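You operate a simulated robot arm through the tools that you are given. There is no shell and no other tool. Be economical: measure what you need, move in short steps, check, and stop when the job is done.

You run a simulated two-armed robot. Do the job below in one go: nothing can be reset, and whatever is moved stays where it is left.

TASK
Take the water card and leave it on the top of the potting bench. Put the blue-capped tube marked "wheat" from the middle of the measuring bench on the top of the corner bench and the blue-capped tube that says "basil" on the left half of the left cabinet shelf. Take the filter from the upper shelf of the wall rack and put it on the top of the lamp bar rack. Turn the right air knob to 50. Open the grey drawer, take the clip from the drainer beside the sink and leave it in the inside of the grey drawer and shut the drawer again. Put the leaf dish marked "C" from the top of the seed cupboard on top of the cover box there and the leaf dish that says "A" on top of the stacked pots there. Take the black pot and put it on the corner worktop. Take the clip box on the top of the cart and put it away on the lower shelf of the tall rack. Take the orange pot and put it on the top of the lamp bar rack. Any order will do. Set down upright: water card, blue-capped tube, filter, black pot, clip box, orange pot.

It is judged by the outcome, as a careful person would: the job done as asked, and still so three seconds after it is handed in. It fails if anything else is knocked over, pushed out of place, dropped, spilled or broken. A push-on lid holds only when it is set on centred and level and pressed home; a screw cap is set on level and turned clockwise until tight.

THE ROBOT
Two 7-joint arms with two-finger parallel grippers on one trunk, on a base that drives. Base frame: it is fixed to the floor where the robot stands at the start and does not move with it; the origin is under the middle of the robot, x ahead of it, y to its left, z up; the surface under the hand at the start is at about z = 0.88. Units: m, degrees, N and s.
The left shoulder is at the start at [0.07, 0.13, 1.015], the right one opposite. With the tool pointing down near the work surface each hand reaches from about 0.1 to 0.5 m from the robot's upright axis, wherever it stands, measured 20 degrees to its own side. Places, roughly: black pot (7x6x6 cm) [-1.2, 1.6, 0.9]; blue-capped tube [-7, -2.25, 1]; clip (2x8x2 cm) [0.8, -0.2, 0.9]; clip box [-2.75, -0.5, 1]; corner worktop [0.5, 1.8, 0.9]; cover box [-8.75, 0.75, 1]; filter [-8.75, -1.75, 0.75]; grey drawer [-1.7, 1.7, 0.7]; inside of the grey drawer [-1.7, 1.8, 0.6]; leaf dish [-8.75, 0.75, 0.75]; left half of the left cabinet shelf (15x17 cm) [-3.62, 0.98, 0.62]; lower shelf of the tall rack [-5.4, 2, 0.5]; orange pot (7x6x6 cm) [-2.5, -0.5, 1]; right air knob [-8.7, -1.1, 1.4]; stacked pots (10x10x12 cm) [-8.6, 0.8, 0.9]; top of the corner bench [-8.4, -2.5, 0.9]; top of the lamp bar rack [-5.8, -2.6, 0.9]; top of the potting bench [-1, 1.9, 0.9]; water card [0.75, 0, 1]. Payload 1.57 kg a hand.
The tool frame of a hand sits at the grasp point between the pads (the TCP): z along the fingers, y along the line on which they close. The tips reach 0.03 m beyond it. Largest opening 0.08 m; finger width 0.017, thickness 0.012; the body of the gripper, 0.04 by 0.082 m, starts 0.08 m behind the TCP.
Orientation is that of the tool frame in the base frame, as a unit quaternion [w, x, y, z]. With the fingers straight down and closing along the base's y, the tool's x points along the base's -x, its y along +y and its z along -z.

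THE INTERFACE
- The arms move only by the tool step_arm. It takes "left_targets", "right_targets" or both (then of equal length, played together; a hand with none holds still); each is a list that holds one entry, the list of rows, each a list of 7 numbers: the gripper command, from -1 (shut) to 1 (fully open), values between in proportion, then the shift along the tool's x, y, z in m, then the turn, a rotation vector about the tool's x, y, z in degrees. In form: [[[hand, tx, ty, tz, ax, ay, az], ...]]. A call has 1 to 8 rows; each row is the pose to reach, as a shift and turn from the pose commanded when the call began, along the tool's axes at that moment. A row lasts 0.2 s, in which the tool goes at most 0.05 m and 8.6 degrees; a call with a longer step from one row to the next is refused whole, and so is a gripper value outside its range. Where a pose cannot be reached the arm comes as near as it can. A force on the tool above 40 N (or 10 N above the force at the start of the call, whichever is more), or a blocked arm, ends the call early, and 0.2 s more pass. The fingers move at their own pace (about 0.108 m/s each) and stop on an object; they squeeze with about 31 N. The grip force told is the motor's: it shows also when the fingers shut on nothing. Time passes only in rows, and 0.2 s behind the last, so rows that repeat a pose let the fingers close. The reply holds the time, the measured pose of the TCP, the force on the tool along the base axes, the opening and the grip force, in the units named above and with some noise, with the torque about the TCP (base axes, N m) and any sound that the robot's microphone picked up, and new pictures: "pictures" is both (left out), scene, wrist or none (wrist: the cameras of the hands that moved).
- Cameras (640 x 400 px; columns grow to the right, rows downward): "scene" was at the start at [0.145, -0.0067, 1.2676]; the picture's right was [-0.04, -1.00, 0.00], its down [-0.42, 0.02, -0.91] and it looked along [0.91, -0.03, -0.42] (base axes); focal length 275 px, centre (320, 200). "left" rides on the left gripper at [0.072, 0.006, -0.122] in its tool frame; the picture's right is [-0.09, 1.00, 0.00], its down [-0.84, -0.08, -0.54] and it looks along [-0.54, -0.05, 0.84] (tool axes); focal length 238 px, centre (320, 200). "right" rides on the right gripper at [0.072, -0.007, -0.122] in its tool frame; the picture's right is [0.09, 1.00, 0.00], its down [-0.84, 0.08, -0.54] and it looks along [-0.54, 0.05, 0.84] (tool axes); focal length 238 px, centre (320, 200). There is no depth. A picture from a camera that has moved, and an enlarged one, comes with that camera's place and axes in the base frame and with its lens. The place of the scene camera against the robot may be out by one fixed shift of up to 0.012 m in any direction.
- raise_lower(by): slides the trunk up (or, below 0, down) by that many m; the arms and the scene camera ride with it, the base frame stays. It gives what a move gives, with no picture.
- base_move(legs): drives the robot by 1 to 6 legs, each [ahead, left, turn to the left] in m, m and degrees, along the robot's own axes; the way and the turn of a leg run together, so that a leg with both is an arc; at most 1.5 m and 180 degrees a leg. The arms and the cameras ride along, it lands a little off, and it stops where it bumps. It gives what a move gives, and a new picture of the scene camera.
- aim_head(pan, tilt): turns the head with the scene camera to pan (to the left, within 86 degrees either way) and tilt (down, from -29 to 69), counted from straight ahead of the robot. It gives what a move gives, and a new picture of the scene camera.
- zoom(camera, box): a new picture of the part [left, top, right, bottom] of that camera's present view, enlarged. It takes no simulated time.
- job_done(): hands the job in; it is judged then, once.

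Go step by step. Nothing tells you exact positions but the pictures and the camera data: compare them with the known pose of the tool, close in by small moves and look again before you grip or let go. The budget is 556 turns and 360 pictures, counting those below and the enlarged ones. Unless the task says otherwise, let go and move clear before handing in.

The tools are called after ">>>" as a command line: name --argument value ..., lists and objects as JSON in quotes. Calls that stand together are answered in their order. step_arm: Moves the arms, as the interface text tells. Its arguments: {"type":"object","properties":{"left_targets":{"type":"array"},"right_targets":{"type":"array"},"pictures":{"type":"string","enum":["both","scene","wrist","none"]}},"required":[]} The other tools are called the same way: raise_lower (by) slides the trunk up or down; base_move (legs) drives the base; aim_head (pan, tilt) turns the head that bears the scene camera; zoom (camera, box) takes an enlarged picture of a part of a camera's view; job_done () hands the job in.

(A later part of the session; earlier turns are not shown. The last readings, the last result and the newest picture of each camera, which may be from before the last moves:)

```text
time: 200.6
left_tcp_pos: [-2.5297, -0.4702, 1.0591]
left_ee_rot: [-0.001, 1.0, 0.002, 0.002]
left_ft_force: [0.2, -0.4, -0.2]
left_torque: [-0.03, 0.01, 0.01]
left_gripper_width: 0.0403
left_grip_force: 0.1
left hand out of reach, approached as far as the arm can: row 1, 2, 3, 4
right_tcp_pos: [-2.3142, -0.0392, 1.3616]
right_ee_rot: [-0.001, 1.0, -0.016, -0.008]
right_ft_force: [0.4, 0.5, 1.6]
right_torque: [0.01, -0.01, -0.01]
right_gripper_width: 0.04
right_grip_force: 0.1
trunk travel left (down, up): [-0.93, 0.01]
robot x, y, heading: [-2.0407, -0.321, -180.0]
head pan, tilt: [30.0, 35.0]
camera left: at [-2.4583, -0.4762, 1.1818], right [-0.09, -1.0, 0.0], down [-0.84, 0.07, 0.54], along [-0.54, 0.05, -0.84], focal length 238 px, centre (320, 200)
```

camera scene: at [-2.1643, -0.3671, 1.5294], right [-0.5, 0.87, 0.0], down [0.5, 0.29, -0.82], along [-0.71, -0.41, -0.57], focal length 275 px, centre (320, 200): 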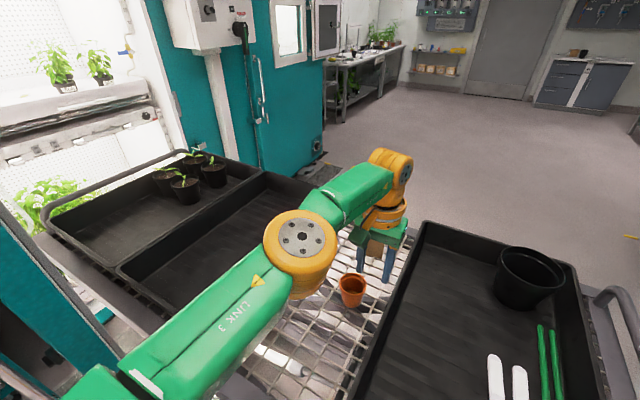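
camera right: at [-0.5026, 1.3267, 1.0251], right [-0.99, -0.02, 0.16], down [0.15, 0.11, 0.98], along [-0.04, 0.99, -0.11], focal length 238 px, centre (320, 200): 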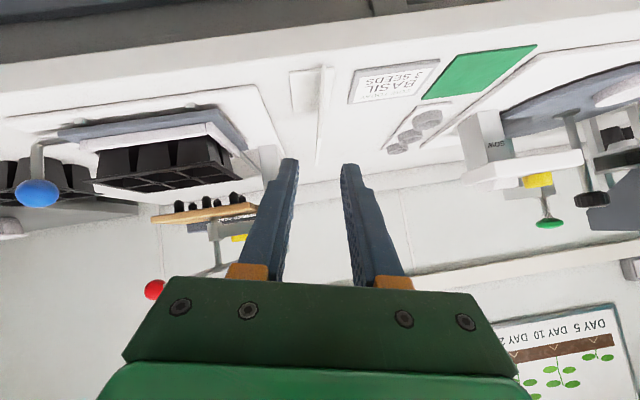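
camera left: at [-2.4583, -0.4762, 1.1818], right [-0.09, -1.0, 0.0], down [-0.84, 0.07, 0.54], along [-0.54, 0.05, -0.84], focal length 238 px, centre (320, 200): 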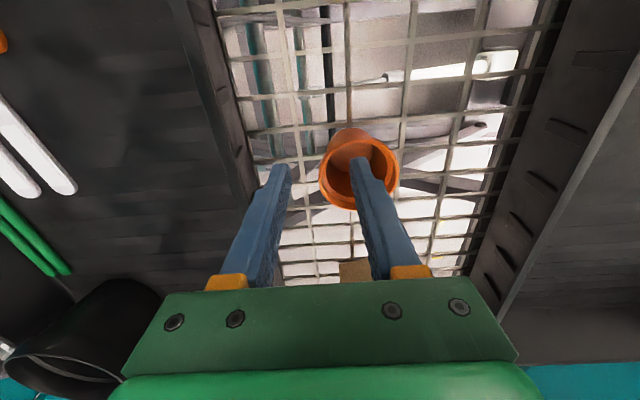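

Pot aligned; I lower the last 3.6 cm with the trunk, then close.

>>> raise_lower --by -0.036

>>> step_arm --left_targets '[[[-1, 0, 0, 0, 0, 0, 0], [-1, 0, 0, 0, 0, 0, 0], [-1, 0, 0, 0, 0, 0, 0]]]' --pictures "wrist"

```text
time: 201.4
left_tcp_pos: [-2.53, -0.4708, 1.0242]
left_ee_rot: [-0.001, 1.0, 0.003, 0.002]
left_ft_force: [-0.3, 0.5, -0.3]
left_torque: [0.0, -0.03, 0.05]
left_gripper_width: 0.0403
left_grip_force: 0.0
right_tcp_pos: [-2.3136, -0.04, 1.3263]
right_ee_rot: [-0.001, 1.0, -0.016, -0.008]
right_ft_force: [0.3, 0.0, 0.3]
right_torque: [0.02, -0.05, 0.03]
right_gripper_width: 0.04
right_grip_force: 0.1
trunk travel left (down, up): [-0.894, 0.046]
robot x, y, heading: [-2.038, -0.3205, -179.7]
head pan, tilt: [30.0, 35.0]
```

```text
time: 202.2
left_tcp_pos: [-2.527, -0.4704, 1.0258]
left_ee_rot: [-0.001, 1.0, 0.002, 0.0]
left_ft_force: [0.7, -4.0, 10.7]
left_torque: [-0.75, -0.14, 0.02]
left_gripper_width: 0.0032
left_grip_force: 24.4
right_tcp_pos: [-2.3108, -0.0392, 1.327]
right_ee_rot: [0.0, 1.0, -0.016, -0.009]
right_ft_force: [-0.1, -0.1, 0.3]
right_torque: [0.03, 0.02, -0.01]
right_gripper_width: 0.0398
right_grip_force: 0.1
trunk travel left (down, up): [-0.894, 0.046]
robot x, y, heading: [-2.0391, -0.3177, -180.0]
head pan, tilt: [30.0, 35.0]
camera left: at [-2.4558, -0.4771, 1.1474], right [-0.09, -1.0, 0.0], down [-0.84, 0.07, 0.54], along [-0.54, 0.05, -0.84], focal length 238 px, centre (320, 200)
```

left: 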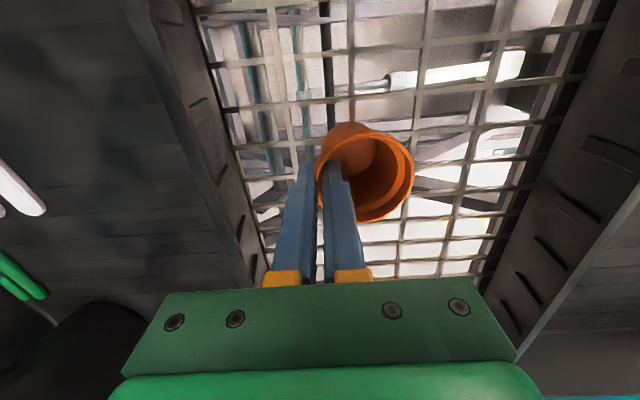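

Pot held. Lift it, back off, and travel along the aisle between cart and right-hand cabinets.

>>> step_arm --left_targets '[[[-1, 0, 0, -0.02, 0, 0, 0], [-1, 0, 0, -0.06, 0, 0, 0], [-1, 0.02, 0, -0.1, 0, 0, 0], [-1, 0.06, -0.02, -0.12, 0, 0, 0], [-1, 0.1, -0.05, -0.13, 0, 0, 0]]]' --pictures "wrist"

>>> base_move --legs '[[-0.25, 0, 0], [0, -0.72, 0]]'

>>> aim_head --pan -10 --tilt 25

```text
refused: row 5 steps farther than a row can; nothing moved
```

```text
time: 207.6
left_tcp_pos: [-2.2815, 0.2492, 1.0231]
left_ee_rot: [-0.002, 1.0, 0.005, 0.003]
left_ft_force: [-0.1, -0.7, 0.2]
left_torque: [0.01, 0.02, 0.01]
left_gripper_width: 0.0012
left_grip_force: 23.4
right_tcp_pos: [-2.0683, 0.6807, 1.3259]
right_ee_rot: [0.0, 1.0, -0.013, -0.008]
right_ft_force: [0.2, 0.2, -0.4]
right_torque: [0.02, -0.01, -0.02]
right_gripper_width: 0.04
right_grip_force: 0.2
trunk travel left (down, up): [-0.894, 0.046]
robot x, y, heading: [-1.7944, 0.4059, -179.7]
head pan, tilt: [30.0, 35.0]
camera scene: at [-1.9163, 0.353, 1.4934], right [-0.51, 0.86, 0.0], down [0.5, 0.29, -0.82], along [-0.71, -0.41, -0.57], focal length 275 px, centre (320, 200)
```

scene: 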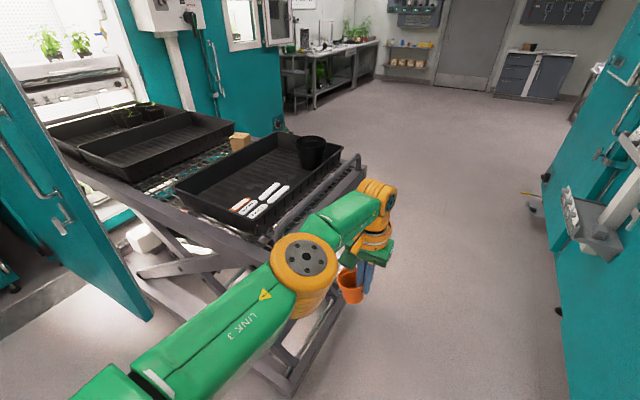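

```text
time: 208.6
left_tcp_pos: [-2.2808, 0.2502, 1.0242]
left_ee_rot: [-0.001, 1.0, 0.006, 0.002]
left_ft_force: [-0.4, 0.8, 0.4]
left_torque: [0.0, 0.01, -0.01]
left_gripper_width: 0.0015
left_grip_force: 23.8
right_tcp_pos: [-2.0672, 0.6818, 1.3264]
right_ee_rot: [0.0, 1.0, -0.013, -0.008]
right_ft_force: [1.0, 0.7, 0.6]
right_torque: [0.0, -0.01, 0.0]
right_gripper_width: 0.04
right_grip_force: 0.0
trunk travel left (down, up): [-0.894, 0.046]
robot x, y, heading: [-1.792, 0.4045, -179.5]
head pan, tilt: [-10.0, 25.0]
camera scene: at [-1.9308, 0.4143, 1.5092], right [0.17, 0.99, 0.0], down [0.42, -0.07, -0.91], along [-0.89, 0.15, -0.42], focal length 275 px, centre (320, 200)
```

scene: 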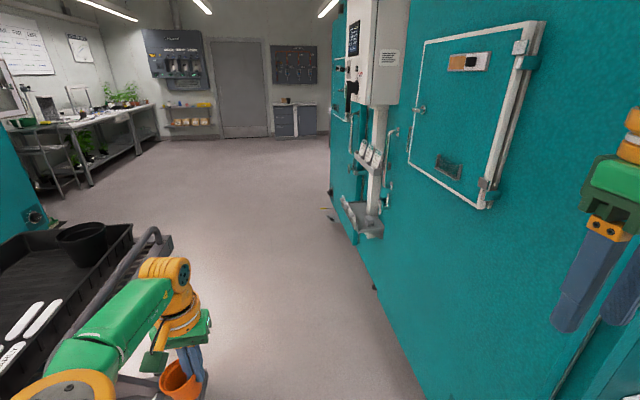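

My lift was refused, but the pot came along and, comparing pictures, the tray and clip box are unmoved. Lift the pot properly now and drive on down the aisle.

>>> step_arm --left_targets '[[[-1, 0.02, 0, -0.03, 0, 0, 0], [-1, 0.04, 0, -0.06, 0, 0, 0], [-1, 0.06, 0, -0.09, 0, 0, 0], [-1, 0.08, 0, -0.12, 0, 0, 0]]]' --pictures "wrist"

>>> base_move --legs '[[1.4, 0.03, 0], [1.2, 0.1, 0]]'

>>> aim_head --pan 45 --tilt 15

```text
time: 209.6
left_tcp_pos: [-2.2638, 0.2611, 1.1311]
left_ee_rot: [-0.01, 1.0, 0.008, 0.007]
left_ft_force: [1.1, -0.3, 0.3]
left_torque: [-0.01, 0.01, -0.02]
left_gripper_width: 0.0018
left_grip_force: 23.5
left hand out of reach, approached as far as the arm can: row 1, 2, 3, 4
right_tcp_pos: [-2.0662, 0.6805, 1.3262]
right_ee_rot: [0.0, 1.0, -0.014, -0.008]
right_ft_force: [0.7, -0.2, -0.5]
right_torque: [0.04, 0.02, 0.01]
right_gripper_width: 0.0402
right_grip_force: 0.0
trunk travel left (down, up): [-0.894, 0.046]
robot x, y, heading: [-1.7927, 0.4034, -179.6]
head pan, tilt: [-10.0, 25.0]
camera left: at [-2.1948, 0.2539, 1.2529], right [-0.08, -1.0, -0.02], down [-0.85, 0.05, 0.53], along [-0.53, 0.06, -0.85], focal length 238 px, centre (320, 200)
```

left: 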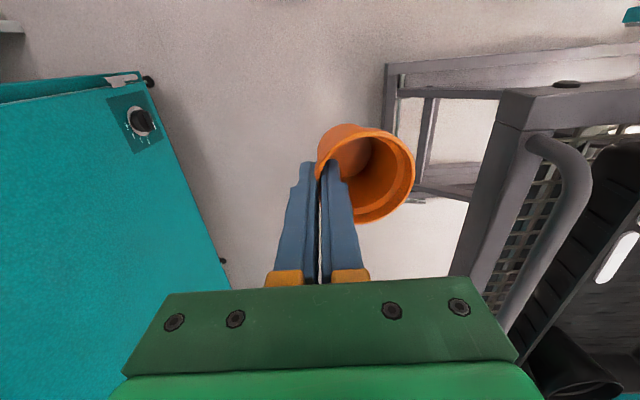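

```text
time: 222.4
left_tcp_pos: [-4.8886, 0.1439, 1.1289]
left_ee_rot: [-0.009, 1.0, -0.002, 0.006]
left_ft_force: [-0.2, -0.2, -0.3]
left_torque: [0.04, 0.01, -0.02]
left_gripper_width: 0.0014
left_grip_force: 23.0
right_tcp_pos: [-4.6852, 0.5604, 1.3269]
right_ee_rot: [0.0, 1.0, -0.021, -0.008]
right_ft_force: [-0.2, 0.1, 0.4]
right_torque: [0.01, 0.02, 0.04]
right_gripper_width: 0.0401
right_grip_force: 0.1
trunk travel left (down, up): [-0.894, 0.046]
robot x, y, heading: [-4.4163, 0.2747, 179.9]
head pan, tilt: [-10.0, 25.0]
camera scene: at [-4.5526, 0.2903, 1.5093], right [0.18, 0.98, 0.0], down [0.42, -0.08, -0.91], along [-0.89, 0.16, -0.42], focal length 275 px, centre (320, 200)
```

scene: 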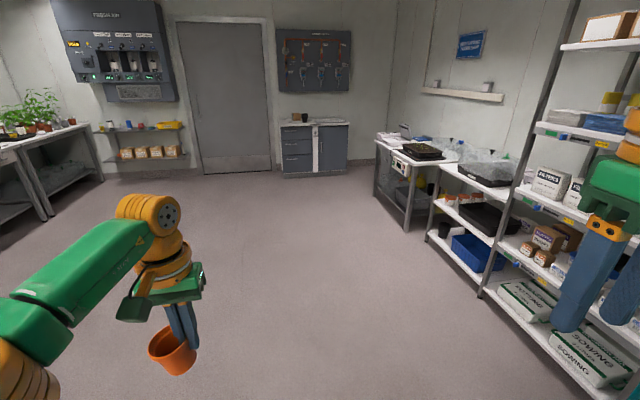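

```text
time: 223.7
left_tcp_pos: [-4.8893, 0.1434, 1.1304]
left_ee_rot: [-0.01, 1.0, -0.002, 0.007]
left_ft_force: [-0.7, -0.3, 0.6]
left_torque: [0.0, 0.02, 0.02]
left_gripper_width: 0.0016
left_grip_force: 24.2
right_tcp_pos: [-4.6866, 0.5607, 1.3261]
right_ee_rot: [0.0, 1.0, -0.02, -0.007]
right_ft_force: [0.9, 0.8, 0.4]
right_torque: [0.02, 0.0, 0.0]
right_gripper_width: 0.04
right_grip_force: 0.1
trunk travel left (down, up): [-0.894, 0.046]
robot x, y, heading: [-4.4154, 0.276, 179.6]
head pan, tilt: [45.0, 15.0]
camera scene: at [-4.5295, 0.2081, 1.5254], right [-0.7, 0.71, 0.0], down [0.18, 0.18, -0.97], along [-0.69, -0.68, -0.26], focal length 275 px, centre (320, 200)
```

scene: 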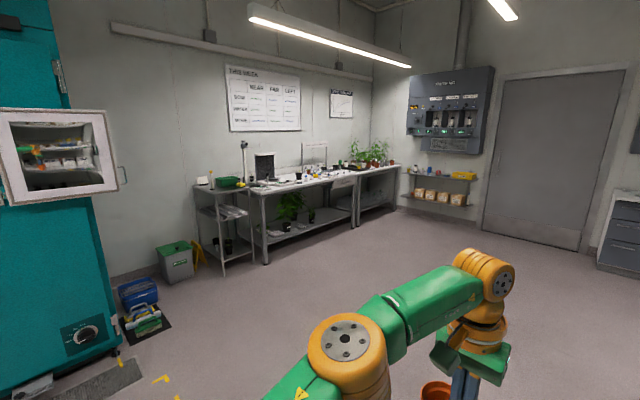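

I see the measuring benches and the small rack beside them. Turn and drive toward the lamp bar rack.

>>> base_move --legs '[[0, 0, 90], [0.9, -0.7, 0], [0.8, -0.7, 0]]'

>>> aim_head --pan 0 --tilt 25

```text
time: 238.4
left_tcp_pos: [-5.6932, -1.8828, 1.1309]
left_ee_rot: [-0.011, 0.709, 0.706, -0.003]
left_ft_force: [0.0, -0.3, 0.1]
left_torque: [0.03, 0.01, 0.01]
left_gripper_width: 0.0015
left_grip_force: 22.9
right_tcp_pos: [-6.1072, -1.6784, 1.3268]
right_ee_rot: [0.006, 0.722, 0.692, -0.006]
right_ft_force: [-0.4, -0.8, -0.4]
right_torque: [0.01, 0.03, 0.0]
right_gripper_width: 0.04
right_grip_force: 0.0
trunk travel left (down, up): [-0.894, 0.046]
robot x, y, heading: [-5.8241, -1.4103, -90.7]
head pan, tilt: [45.0, 15.0]
camera scene: at [-5.7562, -1.5288, 1.5255], right [-0.71, -0.7, 0.0], down [-0.18, 0.18, -0.97], along [0.68, -0.69, -0.26], focal length 275 px, centre (320, 200)
```

scene: 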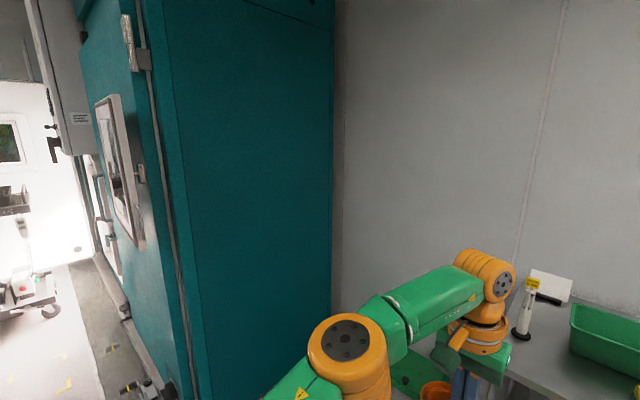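

```text
time: 239.5
left_tcp_pos: [-5.6931, -1.8833, 1.1297]
left_ee_rot: [-0.012, 0.71, 0.704, -0.002]
left_ft_force: [0.3, 0.1, -0.2]
left_torque: [0.03, -0.02, 0.0]
left_gripper_width: 0.0014
left_grip_force: 23.8
right_tcp_pos: [-6.1094, -1.6795, 1.3254]
right_ee_rot: [0.006, 0.722, 0.692, -0.006]
right_ft_force: [0.4, 0.4, -0.7]
right_torque: [-0.01, 0.02, 0.0]
right_gripper_width: 0.0401
right_grip_force: 0.0
trunk travel left (down, up): [-0.894, 0.046]
robot x, y, heading: [-5.824, -1.4102, -90.7]
head pan, tilt: [0.0, 25.0]
camera scene: at [-5.8233, -1.5548, 1.5093], right [-1.0, 0.01, 0.0], down [0.0, 0.42, -0.91], along [-0.01, -0.91, -0.42], focal length 275 px, centre (320, 200)
```

scene: 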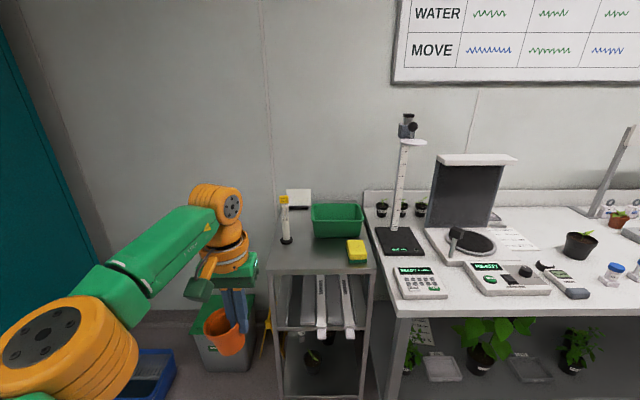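

The rack's top has free space at its left front, about (-5.725,-2.36). Bring the pot above it.

>>> base_move --legs '[[0.47, -0.06, 0]]'

>>> aim_head --pan 10 --tilt 45

>>> zoom --camera "left" --box '[0, 0, 640, 400]'

```text
time: 242.3
left_tcp_pos: [-5.758, -2.3546, 1.1306]
left_ee_rot: [-0.011, 0.71, 0.704, -0.003]
left_ft_force: [-0.1, 0.0, 0.7]
left_torque: [0.01, -0.01, -0.04]
left_gripper_width: 0.001
left_grip_force: 23.3
right_tcp_pos: [-6.1737, -2.149, 1.3269]
right_ee_rot: [0.006, 0.723, 0.691, -0.006]
right_ft_force: [-0.3, 0.5, 0.1]
right_torque: [-0.05, -0.04, -0.01]
right_gripper_width: 0.0401
right_grip_force: 0.0
trunk travel left (down, up): [-0.894, 0.046]
robot x, y, heading: [-5.8919, -1.8791, -90.5]
head pan, tilt: [0.0, 25.0]
camera scene: at [-5.8871, -2.0244, 1.5095], right [-1.0, 0.01, 0.0], down [0.01, 0.42, -0.91], along [-0.01, -0.91, -0.42], focal length 275 px, centre (320, 200)
```

scene: 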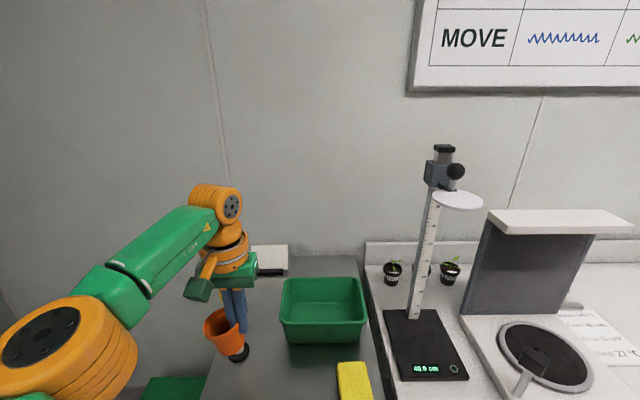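

```text
time: 243.2
left_tcp_pos: [-5.758, -2.3569, 1.1298]
left_ee_rot: [-0.012, 0.71, 0.704, -0.003]
left_ft_force: [-0.8, 0.0, -0.3]
left_torque: [0.0, 0.02, 0.01]
left_gripper_width: 0.0013
left_grip_force: 22.9
right_tcp_pos: [-6.1733, -2.1504, 1.3253]
right_ee_rot: [0.005, 0.724, 0.69, -0.006]
right_ft_force: [0.6, 0.9, 0.0]
right_torque: [-0.02, -0.01, -0.02]
right_gripper_width: 0.0398
right_grip_force: 0.1
trunk travel left (down, up): [-0.894, 0.046]
robot x, y, heading: [-5.8864, -1.8825, -90.6]
head pan, tilt: [10.0, 45.0]
camera scene: at [-5.8732, -2.0154, 1.4787], right [-0.99, -0.16, 0.0], down [-0.11, 0.7, -0.71], along [0.11, -0.7, -0.71], focal length 275 px, centre (320, 200)
```

scene: 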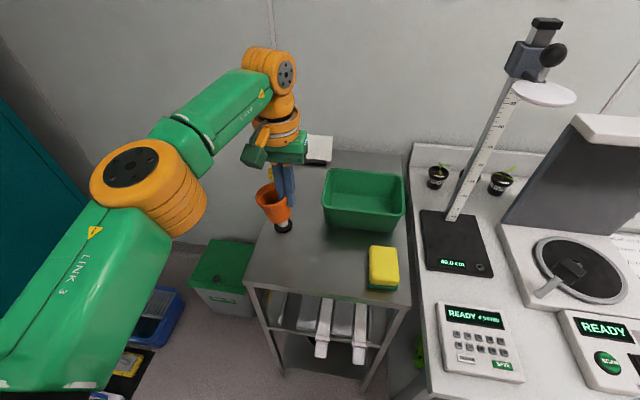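

```text
1.00 times, centred on (320, 200) of left (not enlarged: the box is as wide or as high as the picture)
camera zoom: at [-5.7486, -2.2862, 1.2525], right [0.99, -0.1, -0.02], down [-0.07, -0.84, 0.53], along [-0.07, -0.53, -0.85], focal length 238 px, centre (320, 200)
```

zoom: 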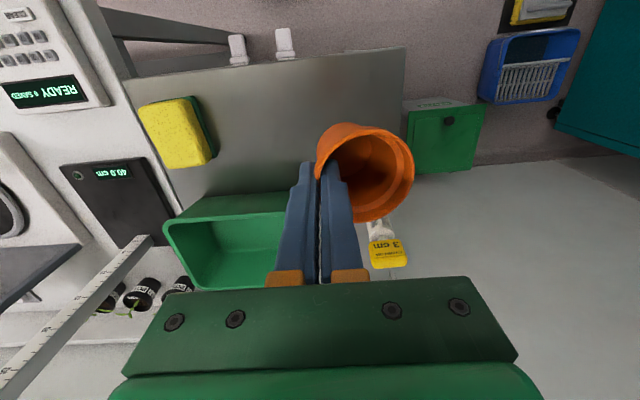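

Position is good: 5 cm from the left edge, 3 cm from the front, clear of the bottle. Lower.

>>> step_arm --left_targets '[[[-1, 0, 0, 0.04, 0, 0, 0], [-1, 0, 0, 0.08, 0, 0, 0], [-1, 0, 0, 0.12, 0, 0, 0], [-1, 0, 0, 0.145, 0, 0, 0], [-1, 0, 0, 0.145, 0, 0, 0]]]' --pictures "both"

```text
time: 244.4
left_tcp_pos: [-5.7602, -2.3541, 0.9847]
left_ee_rot: [-0.012, 0.71, 0.704, -0.002]
left_ft_force: [-0.2, 0.4, 1.1]
left_torque: [0.02, -0.03, -0.01]
left_gripper_width: 0.0014
left_grip_force: 23.7
right_tcp_pos: [-6.1731, -2.1508, 1.3268]
right_ee_rot: [0.005, 0.723, 0.691, -0.006]
right_ft_force: [-0.4, 0.3, -0.5]
right_torque: [-0.01, -0.02, -0.02]
right_gripper_width: 0.04
right_grip_force: 0.1
trunk travel left (down, up): [-0.894, 0.046]
robot x, y, heading: [-5.8904, -1.8839, -90.6]
head pan, tilt: [10.0, 45.0]
camera scene: at [-5.8729, -2.015, 1.4786], right [-0.99, -0.16, 0.0], down [-0.11, 0.7, -0.71], along [0.11, -0.7, -0.71], focal length 275 px, centre (320, 200)
camera left: at [-5.7511, -2.2833, 1.1077], right [0.99, -0.1, -0.02], down [-0.07, -0.84, 0.53], along [-0.07, -0.53, -0.85], focal length 238 px, centre (320, 200)
```

scene: 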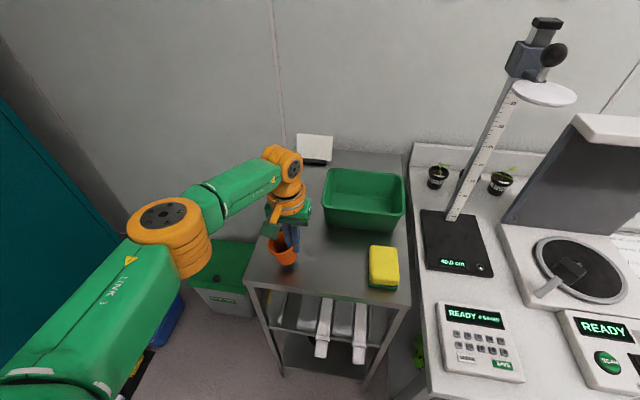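
left: 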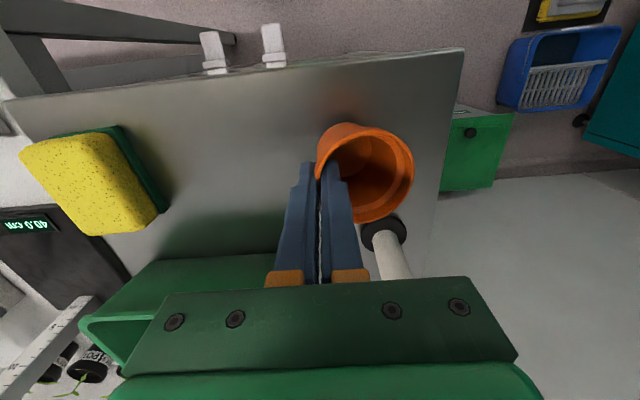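

>>> step_arm --left_targets '[[[-1, 0, 0, 0.01, 0, 0, 0], [-1, 0, 0, 0.018, 0, 0, 0], [-1, 0, 0, 0.026, 0, 0, 0], [-1, 0, 0, 0.026, 0, 0, 0]]]' --pictures "wrist"

```text
time: 245.4
left_tcp_pos: [-5.7652, -2.3515, 0.9619]
left_ee_rot: [-0.009, 0.71, 0.704, -0.003]
left_ft_force: [-3.9, -3.4, 24.4]
left_torque: [-0.15, -0.84, -0.13]
left_gripper_width: 0.0034
left_grip_force: 24.2
right_tcp_pos: [-6.1759, -2.1458, 1.3264]
right_ee_rot: [0.007, 0.723, 0.69, -0.006]
right_ft_force: [0.0, 0.7, -0.4]
right_torque: [-0.01, 0.05, -0.01]
right_gripper_width: 0.0403
right_grip_force: 0.0
trunk travel left (down, up): [-0.894, 0.046]
robot x, y, heading: [-5.8921, -1.8833, -90.6]
head pan, tilt: [10.0, 45.0]
camera left: at [-5.7561, -2.2798, 1.0837], right [0.99, -0.1, -0.02], down [-0.08, -0.84, 0.54], along [-0.07, -0.53, -0.84], focal length 238 px, centre (320, 200)
```

left: 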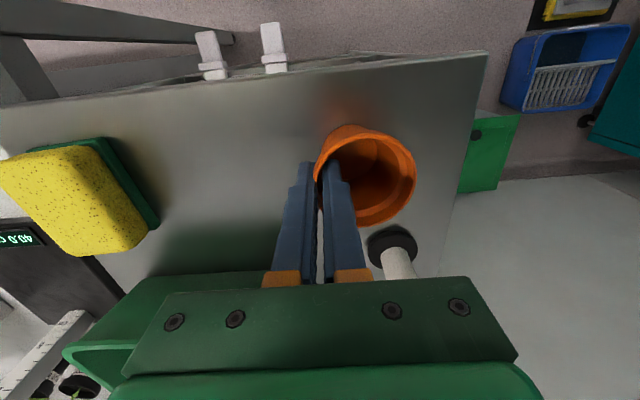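

Contact. Ease up slightly, release, lift.

>>> step_arm --left_targets '[[[-1, 0, 0, -0.003, 0, 0, 0], [-0.3, 0, 0, -0.003, 0, 0, 0], [-0.3, 0, 0, -0.003, 0, 0, 0], [-0.3, 0, 0, -0.003, 0, 0, 0], [-0.3, 0, 0, -0.04, 0, 0, 0], [-0.3, 0, 0, -0.08, 0, 0, 0], [-0.3, 0, 0, -0.12, 0, 0, 0], [-0.3, 0, 0, -0.16, 0, 0, 0]]]' --pictures "both"

```text
time: 247.2
left_tcp_pos: [-5.7576, -2.3567, 1.1165]
left_ee_rot: [-0.012, 0.71, 0.704, -0.002]
left_ft_force: [0.8, 0.0, 0.5]
left_torque: [-0.02, -0.01, 0.01]
left_gripper_width: 0.028
left_grip_force: 0.1
right_tcp_pos: [-6.1737, -2.1503, 1.3256]
right_ee_rot: [0.006, 0.723, 0.691, -0.006]
right_ft_force: [0.2, 0.8, -0.5]
right_torque: [0.01, -0.06, -0.01]
right_gripper_width: 0.04
right_grip_force: 0.0
trunk travel left (down, up): [-0.894, 0.046]
robot x, y, heading: [-5.8863, -1.8825, -90.6]
head pan, tilt: [10.0, 45.0]
camera scene: at [-5.8736, -2.0146, 1.4787], right [-0.99, -0.16, 0.0], down [-0.11, 0.7, -0.71], along [0.11, -0.7, -0.71], focal length 275 px, centre (320, 200)
camera left: at [-5.7487, -2.2851, 1.2391], right [0.99, -0.1, -0.02], down [-0.07, -0.84, 0.53], along [-0.07, -0.53, -0.85], focal length 238 px, centre (320, 200)
```

scene: 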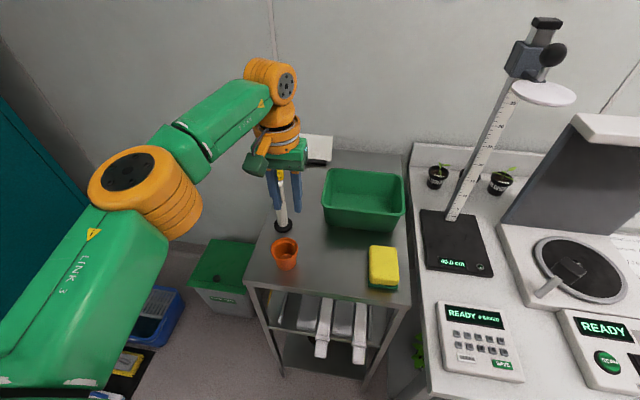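
left: 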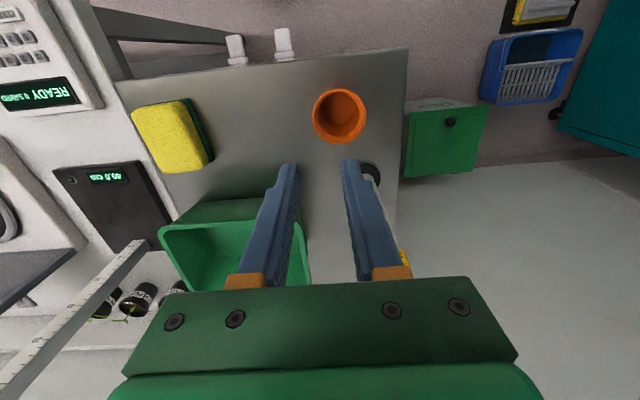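

The orange pot stands on the rack. Next, the blue-capped tubes at the middle of the measuring bench (x≈-7).

>>> base_move --legs '[[-0.25, 0, 0], [0, -1.0, 0]]'

>>> aim_head --pan 0 --tilt 30

```text
time: 253.8
left_tcp_pos: [-6.7569, -2.0945, 1.1155]
left_ee_rot: [-0.012, 0.71, 0.704, -0.003]
left_ft_force: [0.3, 0.7, -0.2]
left_torque: [-0.02, 0.01, 0.03]
left_gripper_width: 0.028
left_grip_force: 0.1
right_tcp_pos: [-7.1706, -1.8881, 1.3256]
right_ee_rot: [0.005, 0.723, 0.69, -0.005]
right_ft_force: [-0.9, -0.5, 0.2]
right_torque: [0.02, 0.0, -0.01]
right_gripper_width: 0.04
right_grip_force: 0.1
trunk travel left (down, up): [-0.894, 0.046]
robot x, y, heading: [-6.8879, -1.6136, -90.7]
head pan, tilt: [10.0, 45.0]
camera scene: at [-6.8715, -1.7531, 1.4786], right [-0.99, -0.16, 0.0], down [-0.11, 0.7, -0.71], along [0.11, -0.7, -0.71], focal length 275 px, centre (320, 200)
```

scene: 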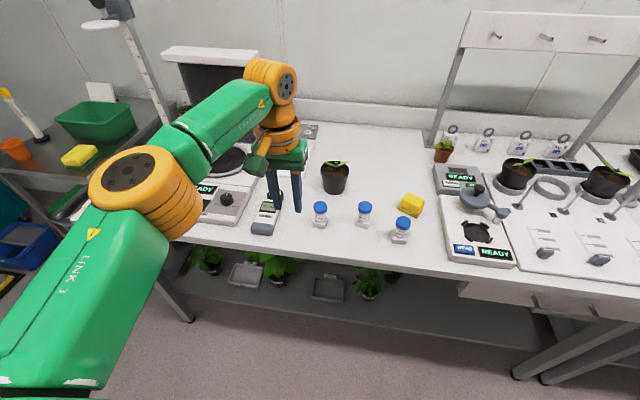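

```text
time: 254.5
left_tcp_pos: [-6.7572, -2.0946, 1.1163]
left_ee_rot: [-0.012, 0.71, 0.704, -0.002]
left_ft_force: [0.7, -0.4, -0.1]
left_torque: [0.01, 0.03, 0.0]
left_gripper_width: 0.028
left_grip_force: 0.1
right_tcp_pos: [-7.1729, -1.8882, 1.3252]
right_ee_rot: [0.005, 0.724, 0.69, -0.006]
right_ft_force: [-0.3, -0.3, -1.0]
right_torque: [0.02, -0.04, 0.0]
right_gripper_width: 0.0401
right_grip_force: 0.1
trunk travel left (down, up): [-0.894, 0.046]
robot x, y, heading: [-6.8818, -1.6189, -90.7]
head pan, tilt: [0.0, 30.0]
camera scene: at [-6.8871, -1.7633, 1.5012], right [-1.0, 0.01, 0.0], down [0.01, 0.5, -0.87], along [-0.01, -0.87, -0.5], focal length 275 px, centre (320, 200)
```

scene: 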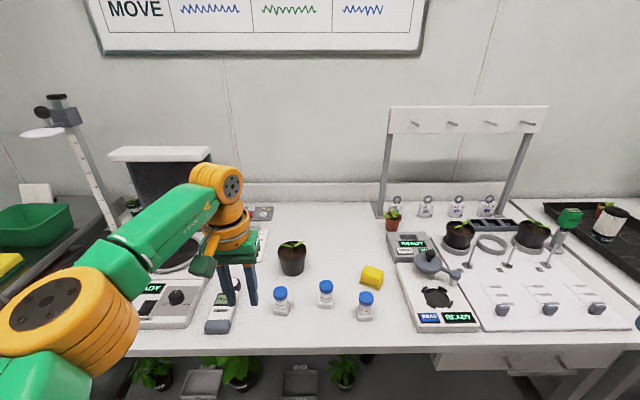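

Three blue-capped tubes. Zoom to read labels.

>>> zoom --camera "scene" --box '[260, 260, 400, 340]'

```text
4.57 times, centred on (330, 300) of scene
camera zoom: at [-6.8871, -1.7633, 1.5012], right [-1.0, 0.01, 0.0], down [0.01, 0.5, -0.87], along [-0.01, -0.87, -0.5], focal length 1257 px, centre (274, -257)
```

zoom: 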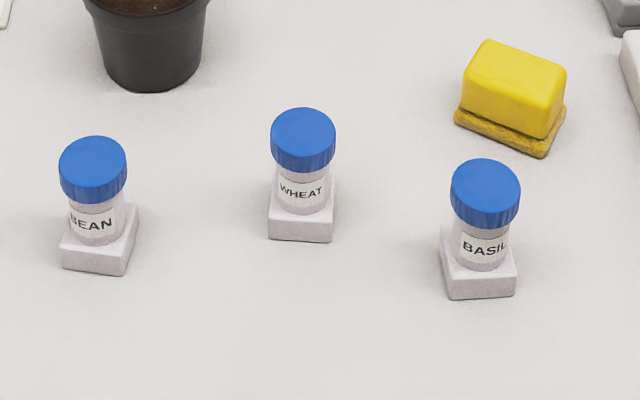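

Wheat is the middle one at about (-6.907,-2.26), basil the right one at (-7.00,-2.215). I'll position so the left hand is over wheat.

>>> base_move --legs '[[0.17, -0.16, 0]]'

>>> step_arm --left_targets '[[[0.6, 0, 0, 0.01, 0, 0, 0], [0.6, 0, 0, 0.03, 0, 0, 0], [0.6, 0, 0, 0.03, 0, 0, 0]]]' --pictures "wrist"

```text
time: 256.3
left_tcp_pos: [-6.9174, -2.2608, 1.1164]
left_ee_rot: [-0.011, 0.711, 0.704, -0.005]
left_ft_force: [0.7, 0.5, -0.2]
left_torque: [-0.03, 0.01, 0.02]
left_gripper_width: 0.0281
left_grip_force: 0.1
right_tcp_pos: [-7.3324, -2.0534, 1.3269]
right_ee_rot: [0.005, 0.723, 0.691, -0.007]
right_ft_force: [-0.1, 0.8, 0.2]
right_torque: [-0.04, 0.02, 0.01]
right_gripper_width: 0.0401
right_grip_force: 0.2
trunk travel left (down, up): [-0.894, 0.046]
robot x, y, heading: [-7.0513, -1.7899, -90.7]
head pan, tilt: [0.0, 30.0]
camera scene: at [-7.0455, -1.928, 1.5016], right [-1.0, 0.01, 0.0], down [0.0, 0.5, -0.87], along [-0.01, -0.87, -0.5], focal length 275 px, centre (320, 200)
```

scene: 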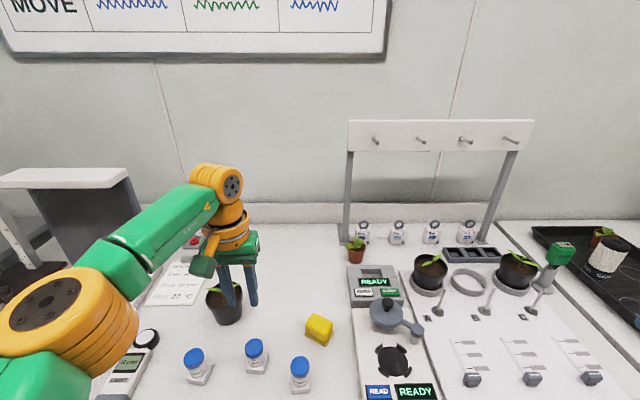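

```text
time: 257.1
left_tcp_pos: [-6.9191, -2.2637, 1.0846]
left_ee_rot: [-0.011, 0.71, 0.704, -0.001]
left_ft_force: [0.9, 0.2, 0.2]
left_torque: [-0.01, 0.02, -0.04]
left_gripper_width: 0.064
left_grip_force: 0.1
right_tcp_pos: [-7.3354, -2.0572, 1.3254]
right_ee_rot: [0.005, 0.723, 0.691, -0.005]
right_ft_force: [0.5, -0.9, -0.1]
right_torque: [0.0, -0.03, -0.02]
right_gripper_width: 0.04
right_grip_force: 0.0
trunk travel left (down, up): [-0.894, 0.046]
robot x, y, heading: [-7.0489, -1.789, -90.9]
head pan, tilt: [0.0, 30.0]
camera left: at [-6.9102, -2.1923, 1.208], right [0.99, -0.1, -0.02], down [-0.07, -0.84, 0.53], along [-0.07, -0.53, -0.85], focal length 238 px, centre (320, 200)
```

left: 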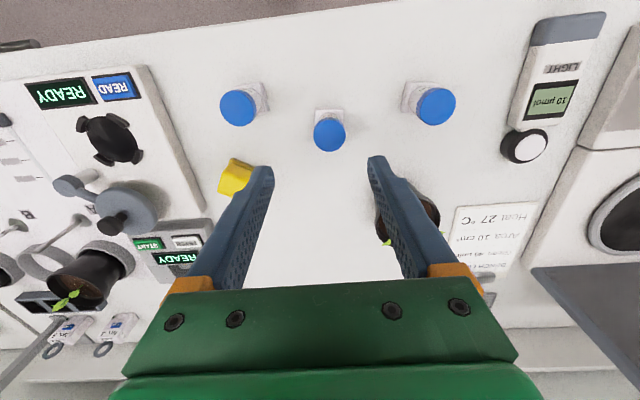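

Aligned with wheat's cap. Descend and grip the cap.

>>> step_arm --left_targets '[[[0.6, 0.002, 0.006, 0.04, 0, 0, 0], [0.6, 0.002, 0.007, 0.08, 0, 0, 0], [0.6, 0.002, 0.007, 0.11, 0, 0, 0], [0.6, 0.002, 0.007, 0.125, 0, 0, 0], [0.6, 0.002, 0.007, 0.125, 0, 0, 0]]]' --pictures "wrist"

```text
time: 258.3
left_tcp_pos: [-6.9158, -2.2579, 0.96]
left_ee_rot: [-0.012, 0.711, 0.704, -0.002]
left_ft_force: [-0.5, -0.7, -0.1]
left_torque: [0.03, 0.01, 0.01]
left_gripper_width: 0.0638
left_grip_force: 0.1
right_tcp_pos: [-7.3358, -2.0572, 1.3262]
right_ee_rot: [0.006, 0.724, 0.69, -0.005]
right_ft_force: [-0.1, -0.2, -0.3]
right_torque: [0.0, 0.0, 0.02]
right_gripper_width: 0.0404
right_grip_force: 0.0
trunk travel left (down, up): [-0.894, 0.046]
robot x, y, heading: [-7.0479, -1.7886, -90.6]
head pan, tilt: [0.0, 30.0]
camera left: at [-6.9054, -2.1868, 1.083], right [0.99, -0.1, -0.02], down [-0.07, -0.84, 0.53], along [-0.07, -0.53, -0.85], focal length 238 px, centre (320, 200)
```

left: 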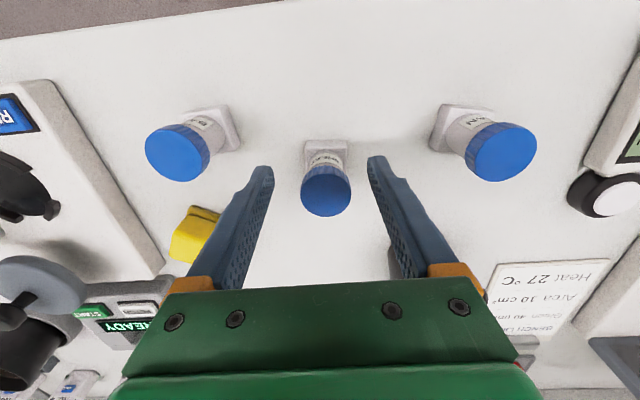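

>>> step_arm --left_targets '[[[-1, 0.004, 0.003, 0, 0, 0, 0], [-1, 0.004, 0.003, 0, 0, 0, 0], [-1, 0.004, 0.003, 0, 0, 0, 0], [-1, 0.004, 0.003, -0.03, 0, 0, 0], [-1, 0.004, 0.003, -0.07, 0, 0, 0], [-1, 0.004, 0.003, -0.11, 0, 0, 0]]]' --pictures "both"

```text
time: 259.7
left_tcp_pos: [-6.9108, -2.2563, 1.0719]
left_ee_rot: [-0.011, 0.71, 0.704, -0.001]
left_ft_force: [0.5, 0.0, 0.0]
left_torque: [0.0, -0.02, 0.03]
left_gripper_width: 0.0
left_grip_force: 21.5
right_tcp_pos: [-7.3337, -2.0557, 1.3256]
right_ee_rot: [0.005, 0.724, 0.69, -0.006]
right_ft_force: [0.7, -0.3, -0.3]
right_torque: [0.01, -0.01, 0.01]
right_gripper_width: 0.0401
right_grip_force: 0.0
trunk travel left (down, up): [-0.894, 0.046]
robot x, y, heading: [-7.0464, -1.7898, -90.9]
head pan, tilt: [0.0, 30.0]
camera scene: at [-7.0494, -1.931, 1.5013], right [-1.0, 0.01, 0.0], down [0.01, 0.5, -0.87], along [-0.01, -0.87, -0.5], focal length 275 px, centre (320, 200)
camera left: at [-6.9011, -2.1849, 1.1944], right [0.99, -0.1, -0.02], down [-0.08, -0.84, 0.53], along [-0.07, -0.53, -0.85], focal length 238 px, centre (320, 200)
```

scene: 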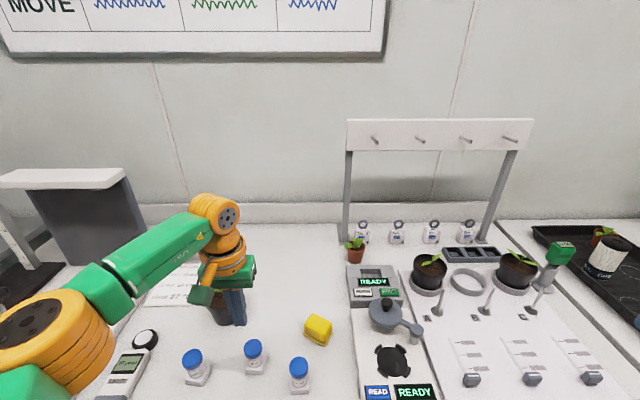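
left: 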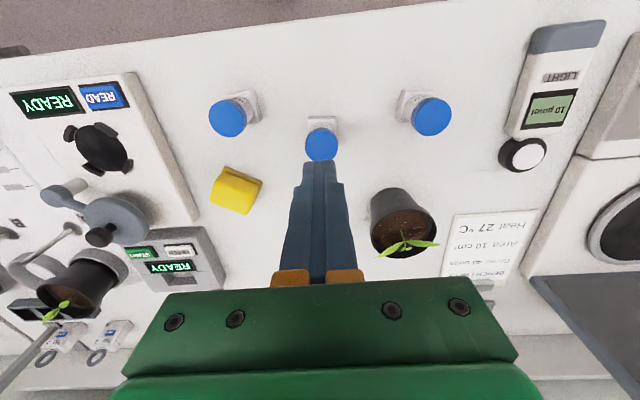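

Missed: the cap is lower than I assumed (top z≈0.931, y≈-2.275), tube untouched. Open and go again.

>>> step_arm --left_targets '[[[0.6, 0, 0, 0, 0, 0, 0], [0.6, -0.01, 0, 0.03, 0, 0, 0], [0.6, -0.018, -0.001, 0.07, 0, 0, 0], [0.6, -0.018, -0.001, 0.11, 0, 0, 0], [0.6, -0.018, -0.001, 0.149, 0, 0, 0], [0.6, -0.018, -0.001, 0.149, 0, 0, 0]]]' --pictures "wrist"

```text
time: 261.1
left_tcp_pos: [-6.9121, -2.2587, 0.9291]
left_ee_rot: [-0.012, 0.711, 0.703, -0.002]
left_ft_force: [-0.4, 0.2, 0.1]
left_torque: [0.0, 0.01, 0.01]
left_gripper_width: 0.0637
left_grip_force: 0.1
left hand out of reach, approached as far as the arm can: row 4, 5, 6
right_tcp_pos: [-7.3349, -2.0569, 1.3262]
right_ee_rot: [0.006, 0.724, 0.69, -0.005]
right_ft_force: [-0.5, -0.2, -0.2]
right_torque: [0.0, 0.0, -0.02]
right_gripper_width: 0.0403
right_grip_force: 0.1
trunk travel left (down, up): [-0.894, 0.046]
robot x, y, heading: [-7.0487, -1.7878, -90.8]
head pan, tilt: [0.0, 30.0]
camera left: at [-6.9035, -2.1886, 1.0513], right [0.99, -0.1, -0.02], down [-0.07, -0.84, 0.53], along [-0.07, -0.53, -0.85], focal length 238 px, centre (320, 200)
```

left: 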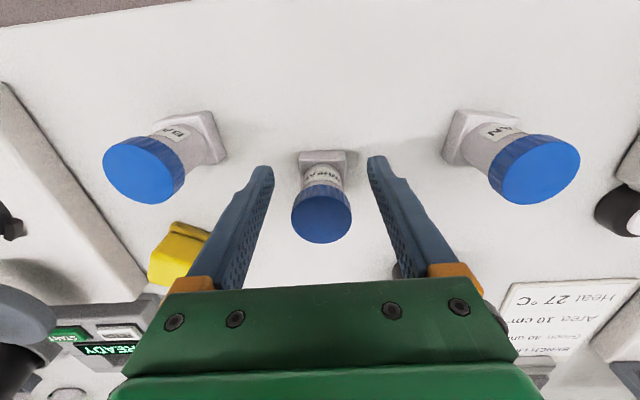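

>>> base_move --legs '[[0.017, 0, 0]]'

>>> raise_lower --by -0.009

>>> step_arm --left_targets '[[[-1, 0, 0, 0, 0, 0, 0], [-1, 0, 0, 0, 0, 0, 0], [-1, 0, 0, 0, 0, 0, 0]]]' --pictures "wrist"

```text
time: 261.9
left_tcp_pos: [-6.9125, -2.276, 0.9312]
left_ee_rot: [-0.01, 0.71, 0.704, -0.004]
left_ft_force: [0.3, 0.4, -0.2]
left_torque: [-0.04, -0.02, 0.0]
left_gripper_width: 0.0641
left_grip_force: 0.1
right_tcp_pos: [-7.3349, -2.0699, 1.3268]
right_ee_rot: [0.006, 0.723, 0.691, -0.007]
right_ft_force: [0.4, 0.9, 0.6]
right_torque: [-0.03, -0.02, -0.02]
right_gripper_width: 0.04
right_grip_force: 0.0
trunk travel left (down, up): [-0.894, 0.046]
robot x, y, heading: [-7.0522, -1.8061, -90.8]
head pan, tilt: [0.0, 30.0]
camera scene: at [-7.0491, -1.9443, 1.5017], right [-1.0, 0.01, 0.0], down [0.01, 0.5, -0.87], along [-0.01, -0.87, -0.5], focal length 275 px, centre (320, 200)
```

scene: 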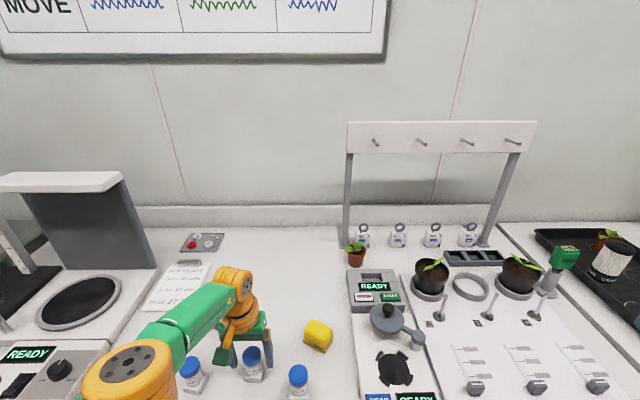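

```text
time: 262.4
left_tcp_pos: [-6.9133, -2.2761, 0.9205]
left_ee_rot: [-0.012, 0.711, 0.703, -0.002]
left_ft_force: [-0.7, 0.6, -0.9]
left_torque: [-0.03, 0.01, 0.01]
left_gripper_width: 0.0639
left_grip_force: 0.0
right_tcp_pos: [-7.335, -2.0738, 1.3166]
right_ee_rot: [0.006, 0.724, 0.69, -0.006]
right_ft_force: [-0.2, 0.1, -0.3]
right_torque: [-0.01, 0.02, 0.03]
right_gripper_width: 0.0398
right_grip_force: 0.1
trunk travel left (down, up): [-0.885, 0.055]
robot x, y, heading: [-7.0481, -1.8032, -90.8]
head pan, tilt: [0.0, 30.0]
```

```text
time: 263.2
left_tcp_pos: [-6.9135, -2.2753, 0.9201]
left_ee_rot: [-0.013, 0.709, 0.705, -0.002]
left_ft_force: [0.4, 0.4, 2.7]
left_torque: [-0.03, -0.06, 0.03]
left_gripper_width: 0.0354
left_grip_force: 31.3
right_tcp_pos: [-7.3352, -2.0731, 1.3175]
right_ee_rot: [0.006, 0.723, 0.691, -0.006]
right_ft_force: [0.5, 0.1, 0.4]
right_torque: [-0.01, -0.03, 0.0]
right_gripper_width: 0.04
right_grip_force: 0.1
trunk travel left (down, up): [-0.885, 0.055]
robot x, y, heading: [-7.0487, -1.8055, -91.0]
head pan, tilt: [0.0, 30.0]
camera left: at [-6.9041, -2.2055, 1.043], right [0.99, -0.1, -0.02], down [-0.07, -0.84, 0.53], along [-0.07, -0.53, -0.85], focal length 238 px, centre (320, 200)
```

left: 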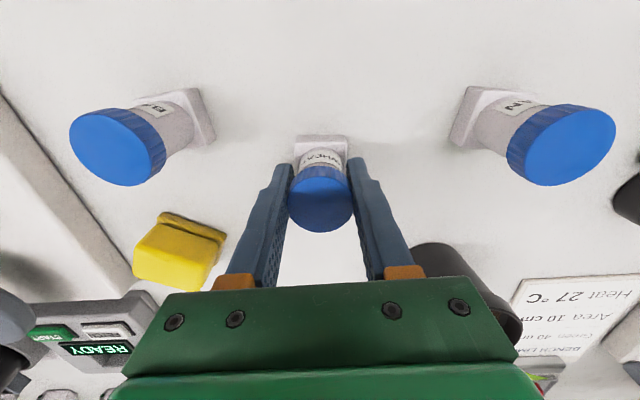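

Cap gripped. Lift.

>>> step_arm --left_targets '[[[-1, 0, 0, -0.03, 0, 0, 0], [-1, 0.01, 0, -0.07, 0, 0, 0], [-1, 0.03, 0, -0.11, 0, 0, 0], [-1, 0.05, 0, -0.15, 0, 0, 0]]]' --pictures "both"

```text
time: 264.2
left_tcp_pos: [-6.9091, -2.2285, 1.0723]
left_ee_rot: [-0.011, 0.711, 0.703, -0.002]
left_ft_force: [0.0, 0.7, -0.3]
left_torque: [0.0, -0.02, 0.04]
left_gripper_width: 0.0356
left_grip_force: 31.4
right_tcp_pos: [-7.3345, -2.0725, 1.3182]
right_ee_rot: [0.005, 0.723, 0.691, -0.005]
right_ft_force: [-0.4, 0.6, 0.5]
right_torque: [-0.01, 0.03, -0.02]
right_gripper_width: 0.04
right_grip_force: 0.0
trunk travel left (down, up): [-0.885, 0.055]
robot x, y, heading: [-7.0494, -1.8042, -90.8]
head pan, tilt: [0.0, 30.0]
camera scene: at [-7.0491, -1.9476, 1.4923], right [-1.0, 0.01, 0.0], down [0.01, 0.5, -0.87], along [-0.01, -0.87, -0.5], focal length 275 px, centre (320, 200)
camera left: at [-6.8994, -2.1581, 1.1954], right [0.99, -0.1, -0.02], down [-0.07, -0.84, 0.53], along [-0.07, -0.53, -0.85], focal length 238 px, centre (320, 200)
```

scene: 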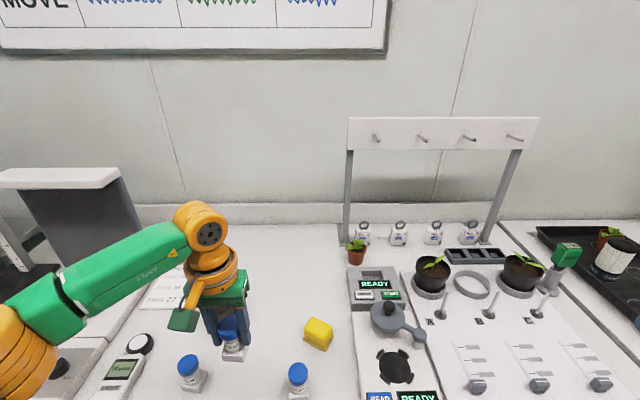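
left: 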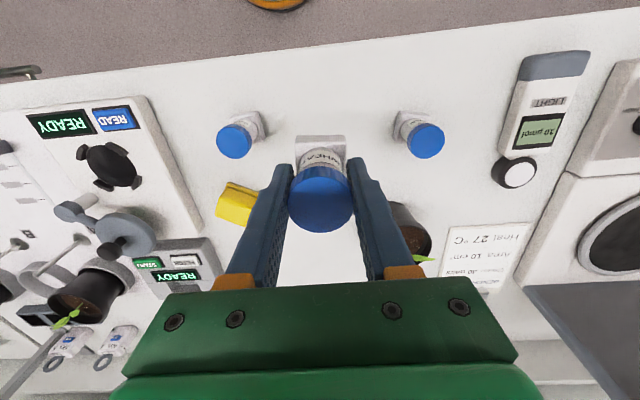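

The whole tube lifted cleanly. Now shift left and take basil with the right hand.

>>> base_move --legs '[[0, 0.22, 0]]'

>>> step_arm --right_targets '[[[0.6, -0.02, 0.012, 0.04, 0, 0, 0], [0.6, -0.04, 0.024, 0.08, 0, 0, 0], [0.6, -0.06, 0.036, 0.12, 0, 0, 0], [0.6, -0.08, 0.048, 0.16, 0, 0, 0], [0.6, -0.1, 0.06, 0.2, 0, 0, 0], [0.6, -0.12, 0.075, 0.24, 0, 0, 0], [0.6, -0.14, 0.09, 0.28, 0, 0, 0], [0.6, -0.15, 0.105, 0.29, 0, 0, 0]]]' --pictures "wrist"

```text
time: 265.9
left_tcp_pos: [-6.6957, -2.2328, 1.0731]
left_ee_rot: [-0.011, 0.71, 0.704, -0.001]
left_ft_force: [-0.7, -0.7, 0.1]
left_torque: [0.0, -0.04, -0.01]
left_gripper_width: 0.0354
left_grip_force: 30.9
right_tcp_pos: [-7.1233, -2.0777, 1.315]
right_ee_rot: [0.006, 0.724, 0.69, -0.004]
right_ft_force: [-0.5, -0.7, 0.3]
right_torque: [-0.02, 0.0, 0.01]
right_gripper_width: 0.04
right_grip_force: 0.1
trunk travel left (down, up): [-0.885, 0.055]
robot x, y, heading: [-6.8327, -1.8076, -91.1]
head pan, tilt: [0.0, 30.0]
camera scene: at [-6.8372, -1.952, 1.4922], right [-1.0, 0.02, 0.0], down [0.01, 0.5, -0.87], along [-0.01, -0.87, -0.5], focal length 275 px, centre (320, 200)
```

scene: 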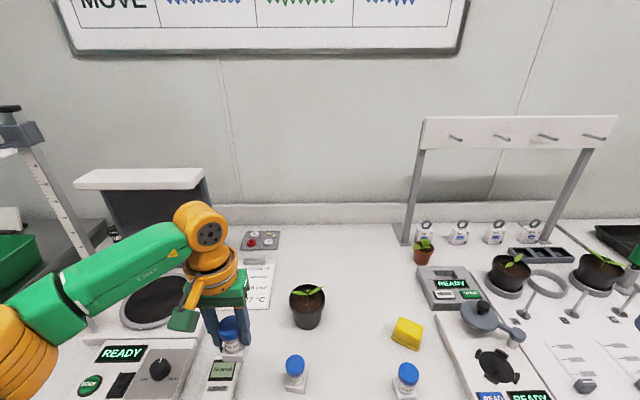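

```text
time: 267.7
left_tcp_pos: [-6.6919, -2.234, 1.073]
left_ee_rot: [-0.012, 0.71, 0.704, -0.001]
left_ft_force: [-0.2, -0.8, -1.3]
left_torque: [0.03, 0.04, -0.02]
left_gripper_width: 0.036
left_grip_force: 30.9
right_tcp_pos: [-7.0277, -2.2243, 1.0335]
right_ee_rot: [0.007, 0.724, 0.69, -0.006]
right_ft_force: [-0.2, -0.1, 0.0]
right_torque: [-0.02, 0.02, 0.01]
right_gripper_width: 0.0643
right_grip_force: 0.1
right hand out of reach, approached as far as the arm can: row 8
trunk travel left (down, up): [-0.885, 0.055]
robot x, y, heading: [-6.8287, -1.8067, -91.0]
head pan, tilt: [0.0, 30.0]
camera right: at [-7.0309, -2.1502, 1.1531], right [1.0, 0.04, 0.0], down [0.04, -0.83, 0.56], along [0.02, -0.56, -0.83], focal length 238 px, centre (320, 200)
```

right: 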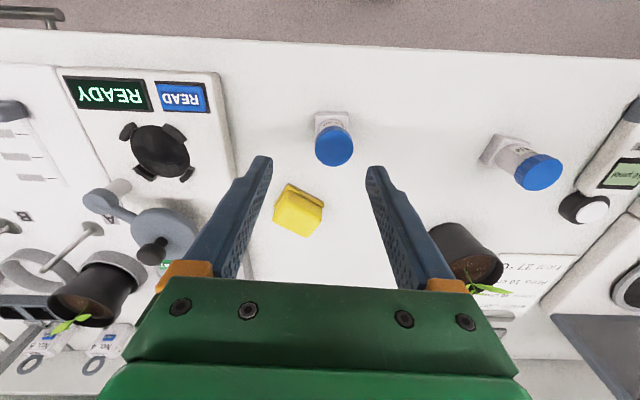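

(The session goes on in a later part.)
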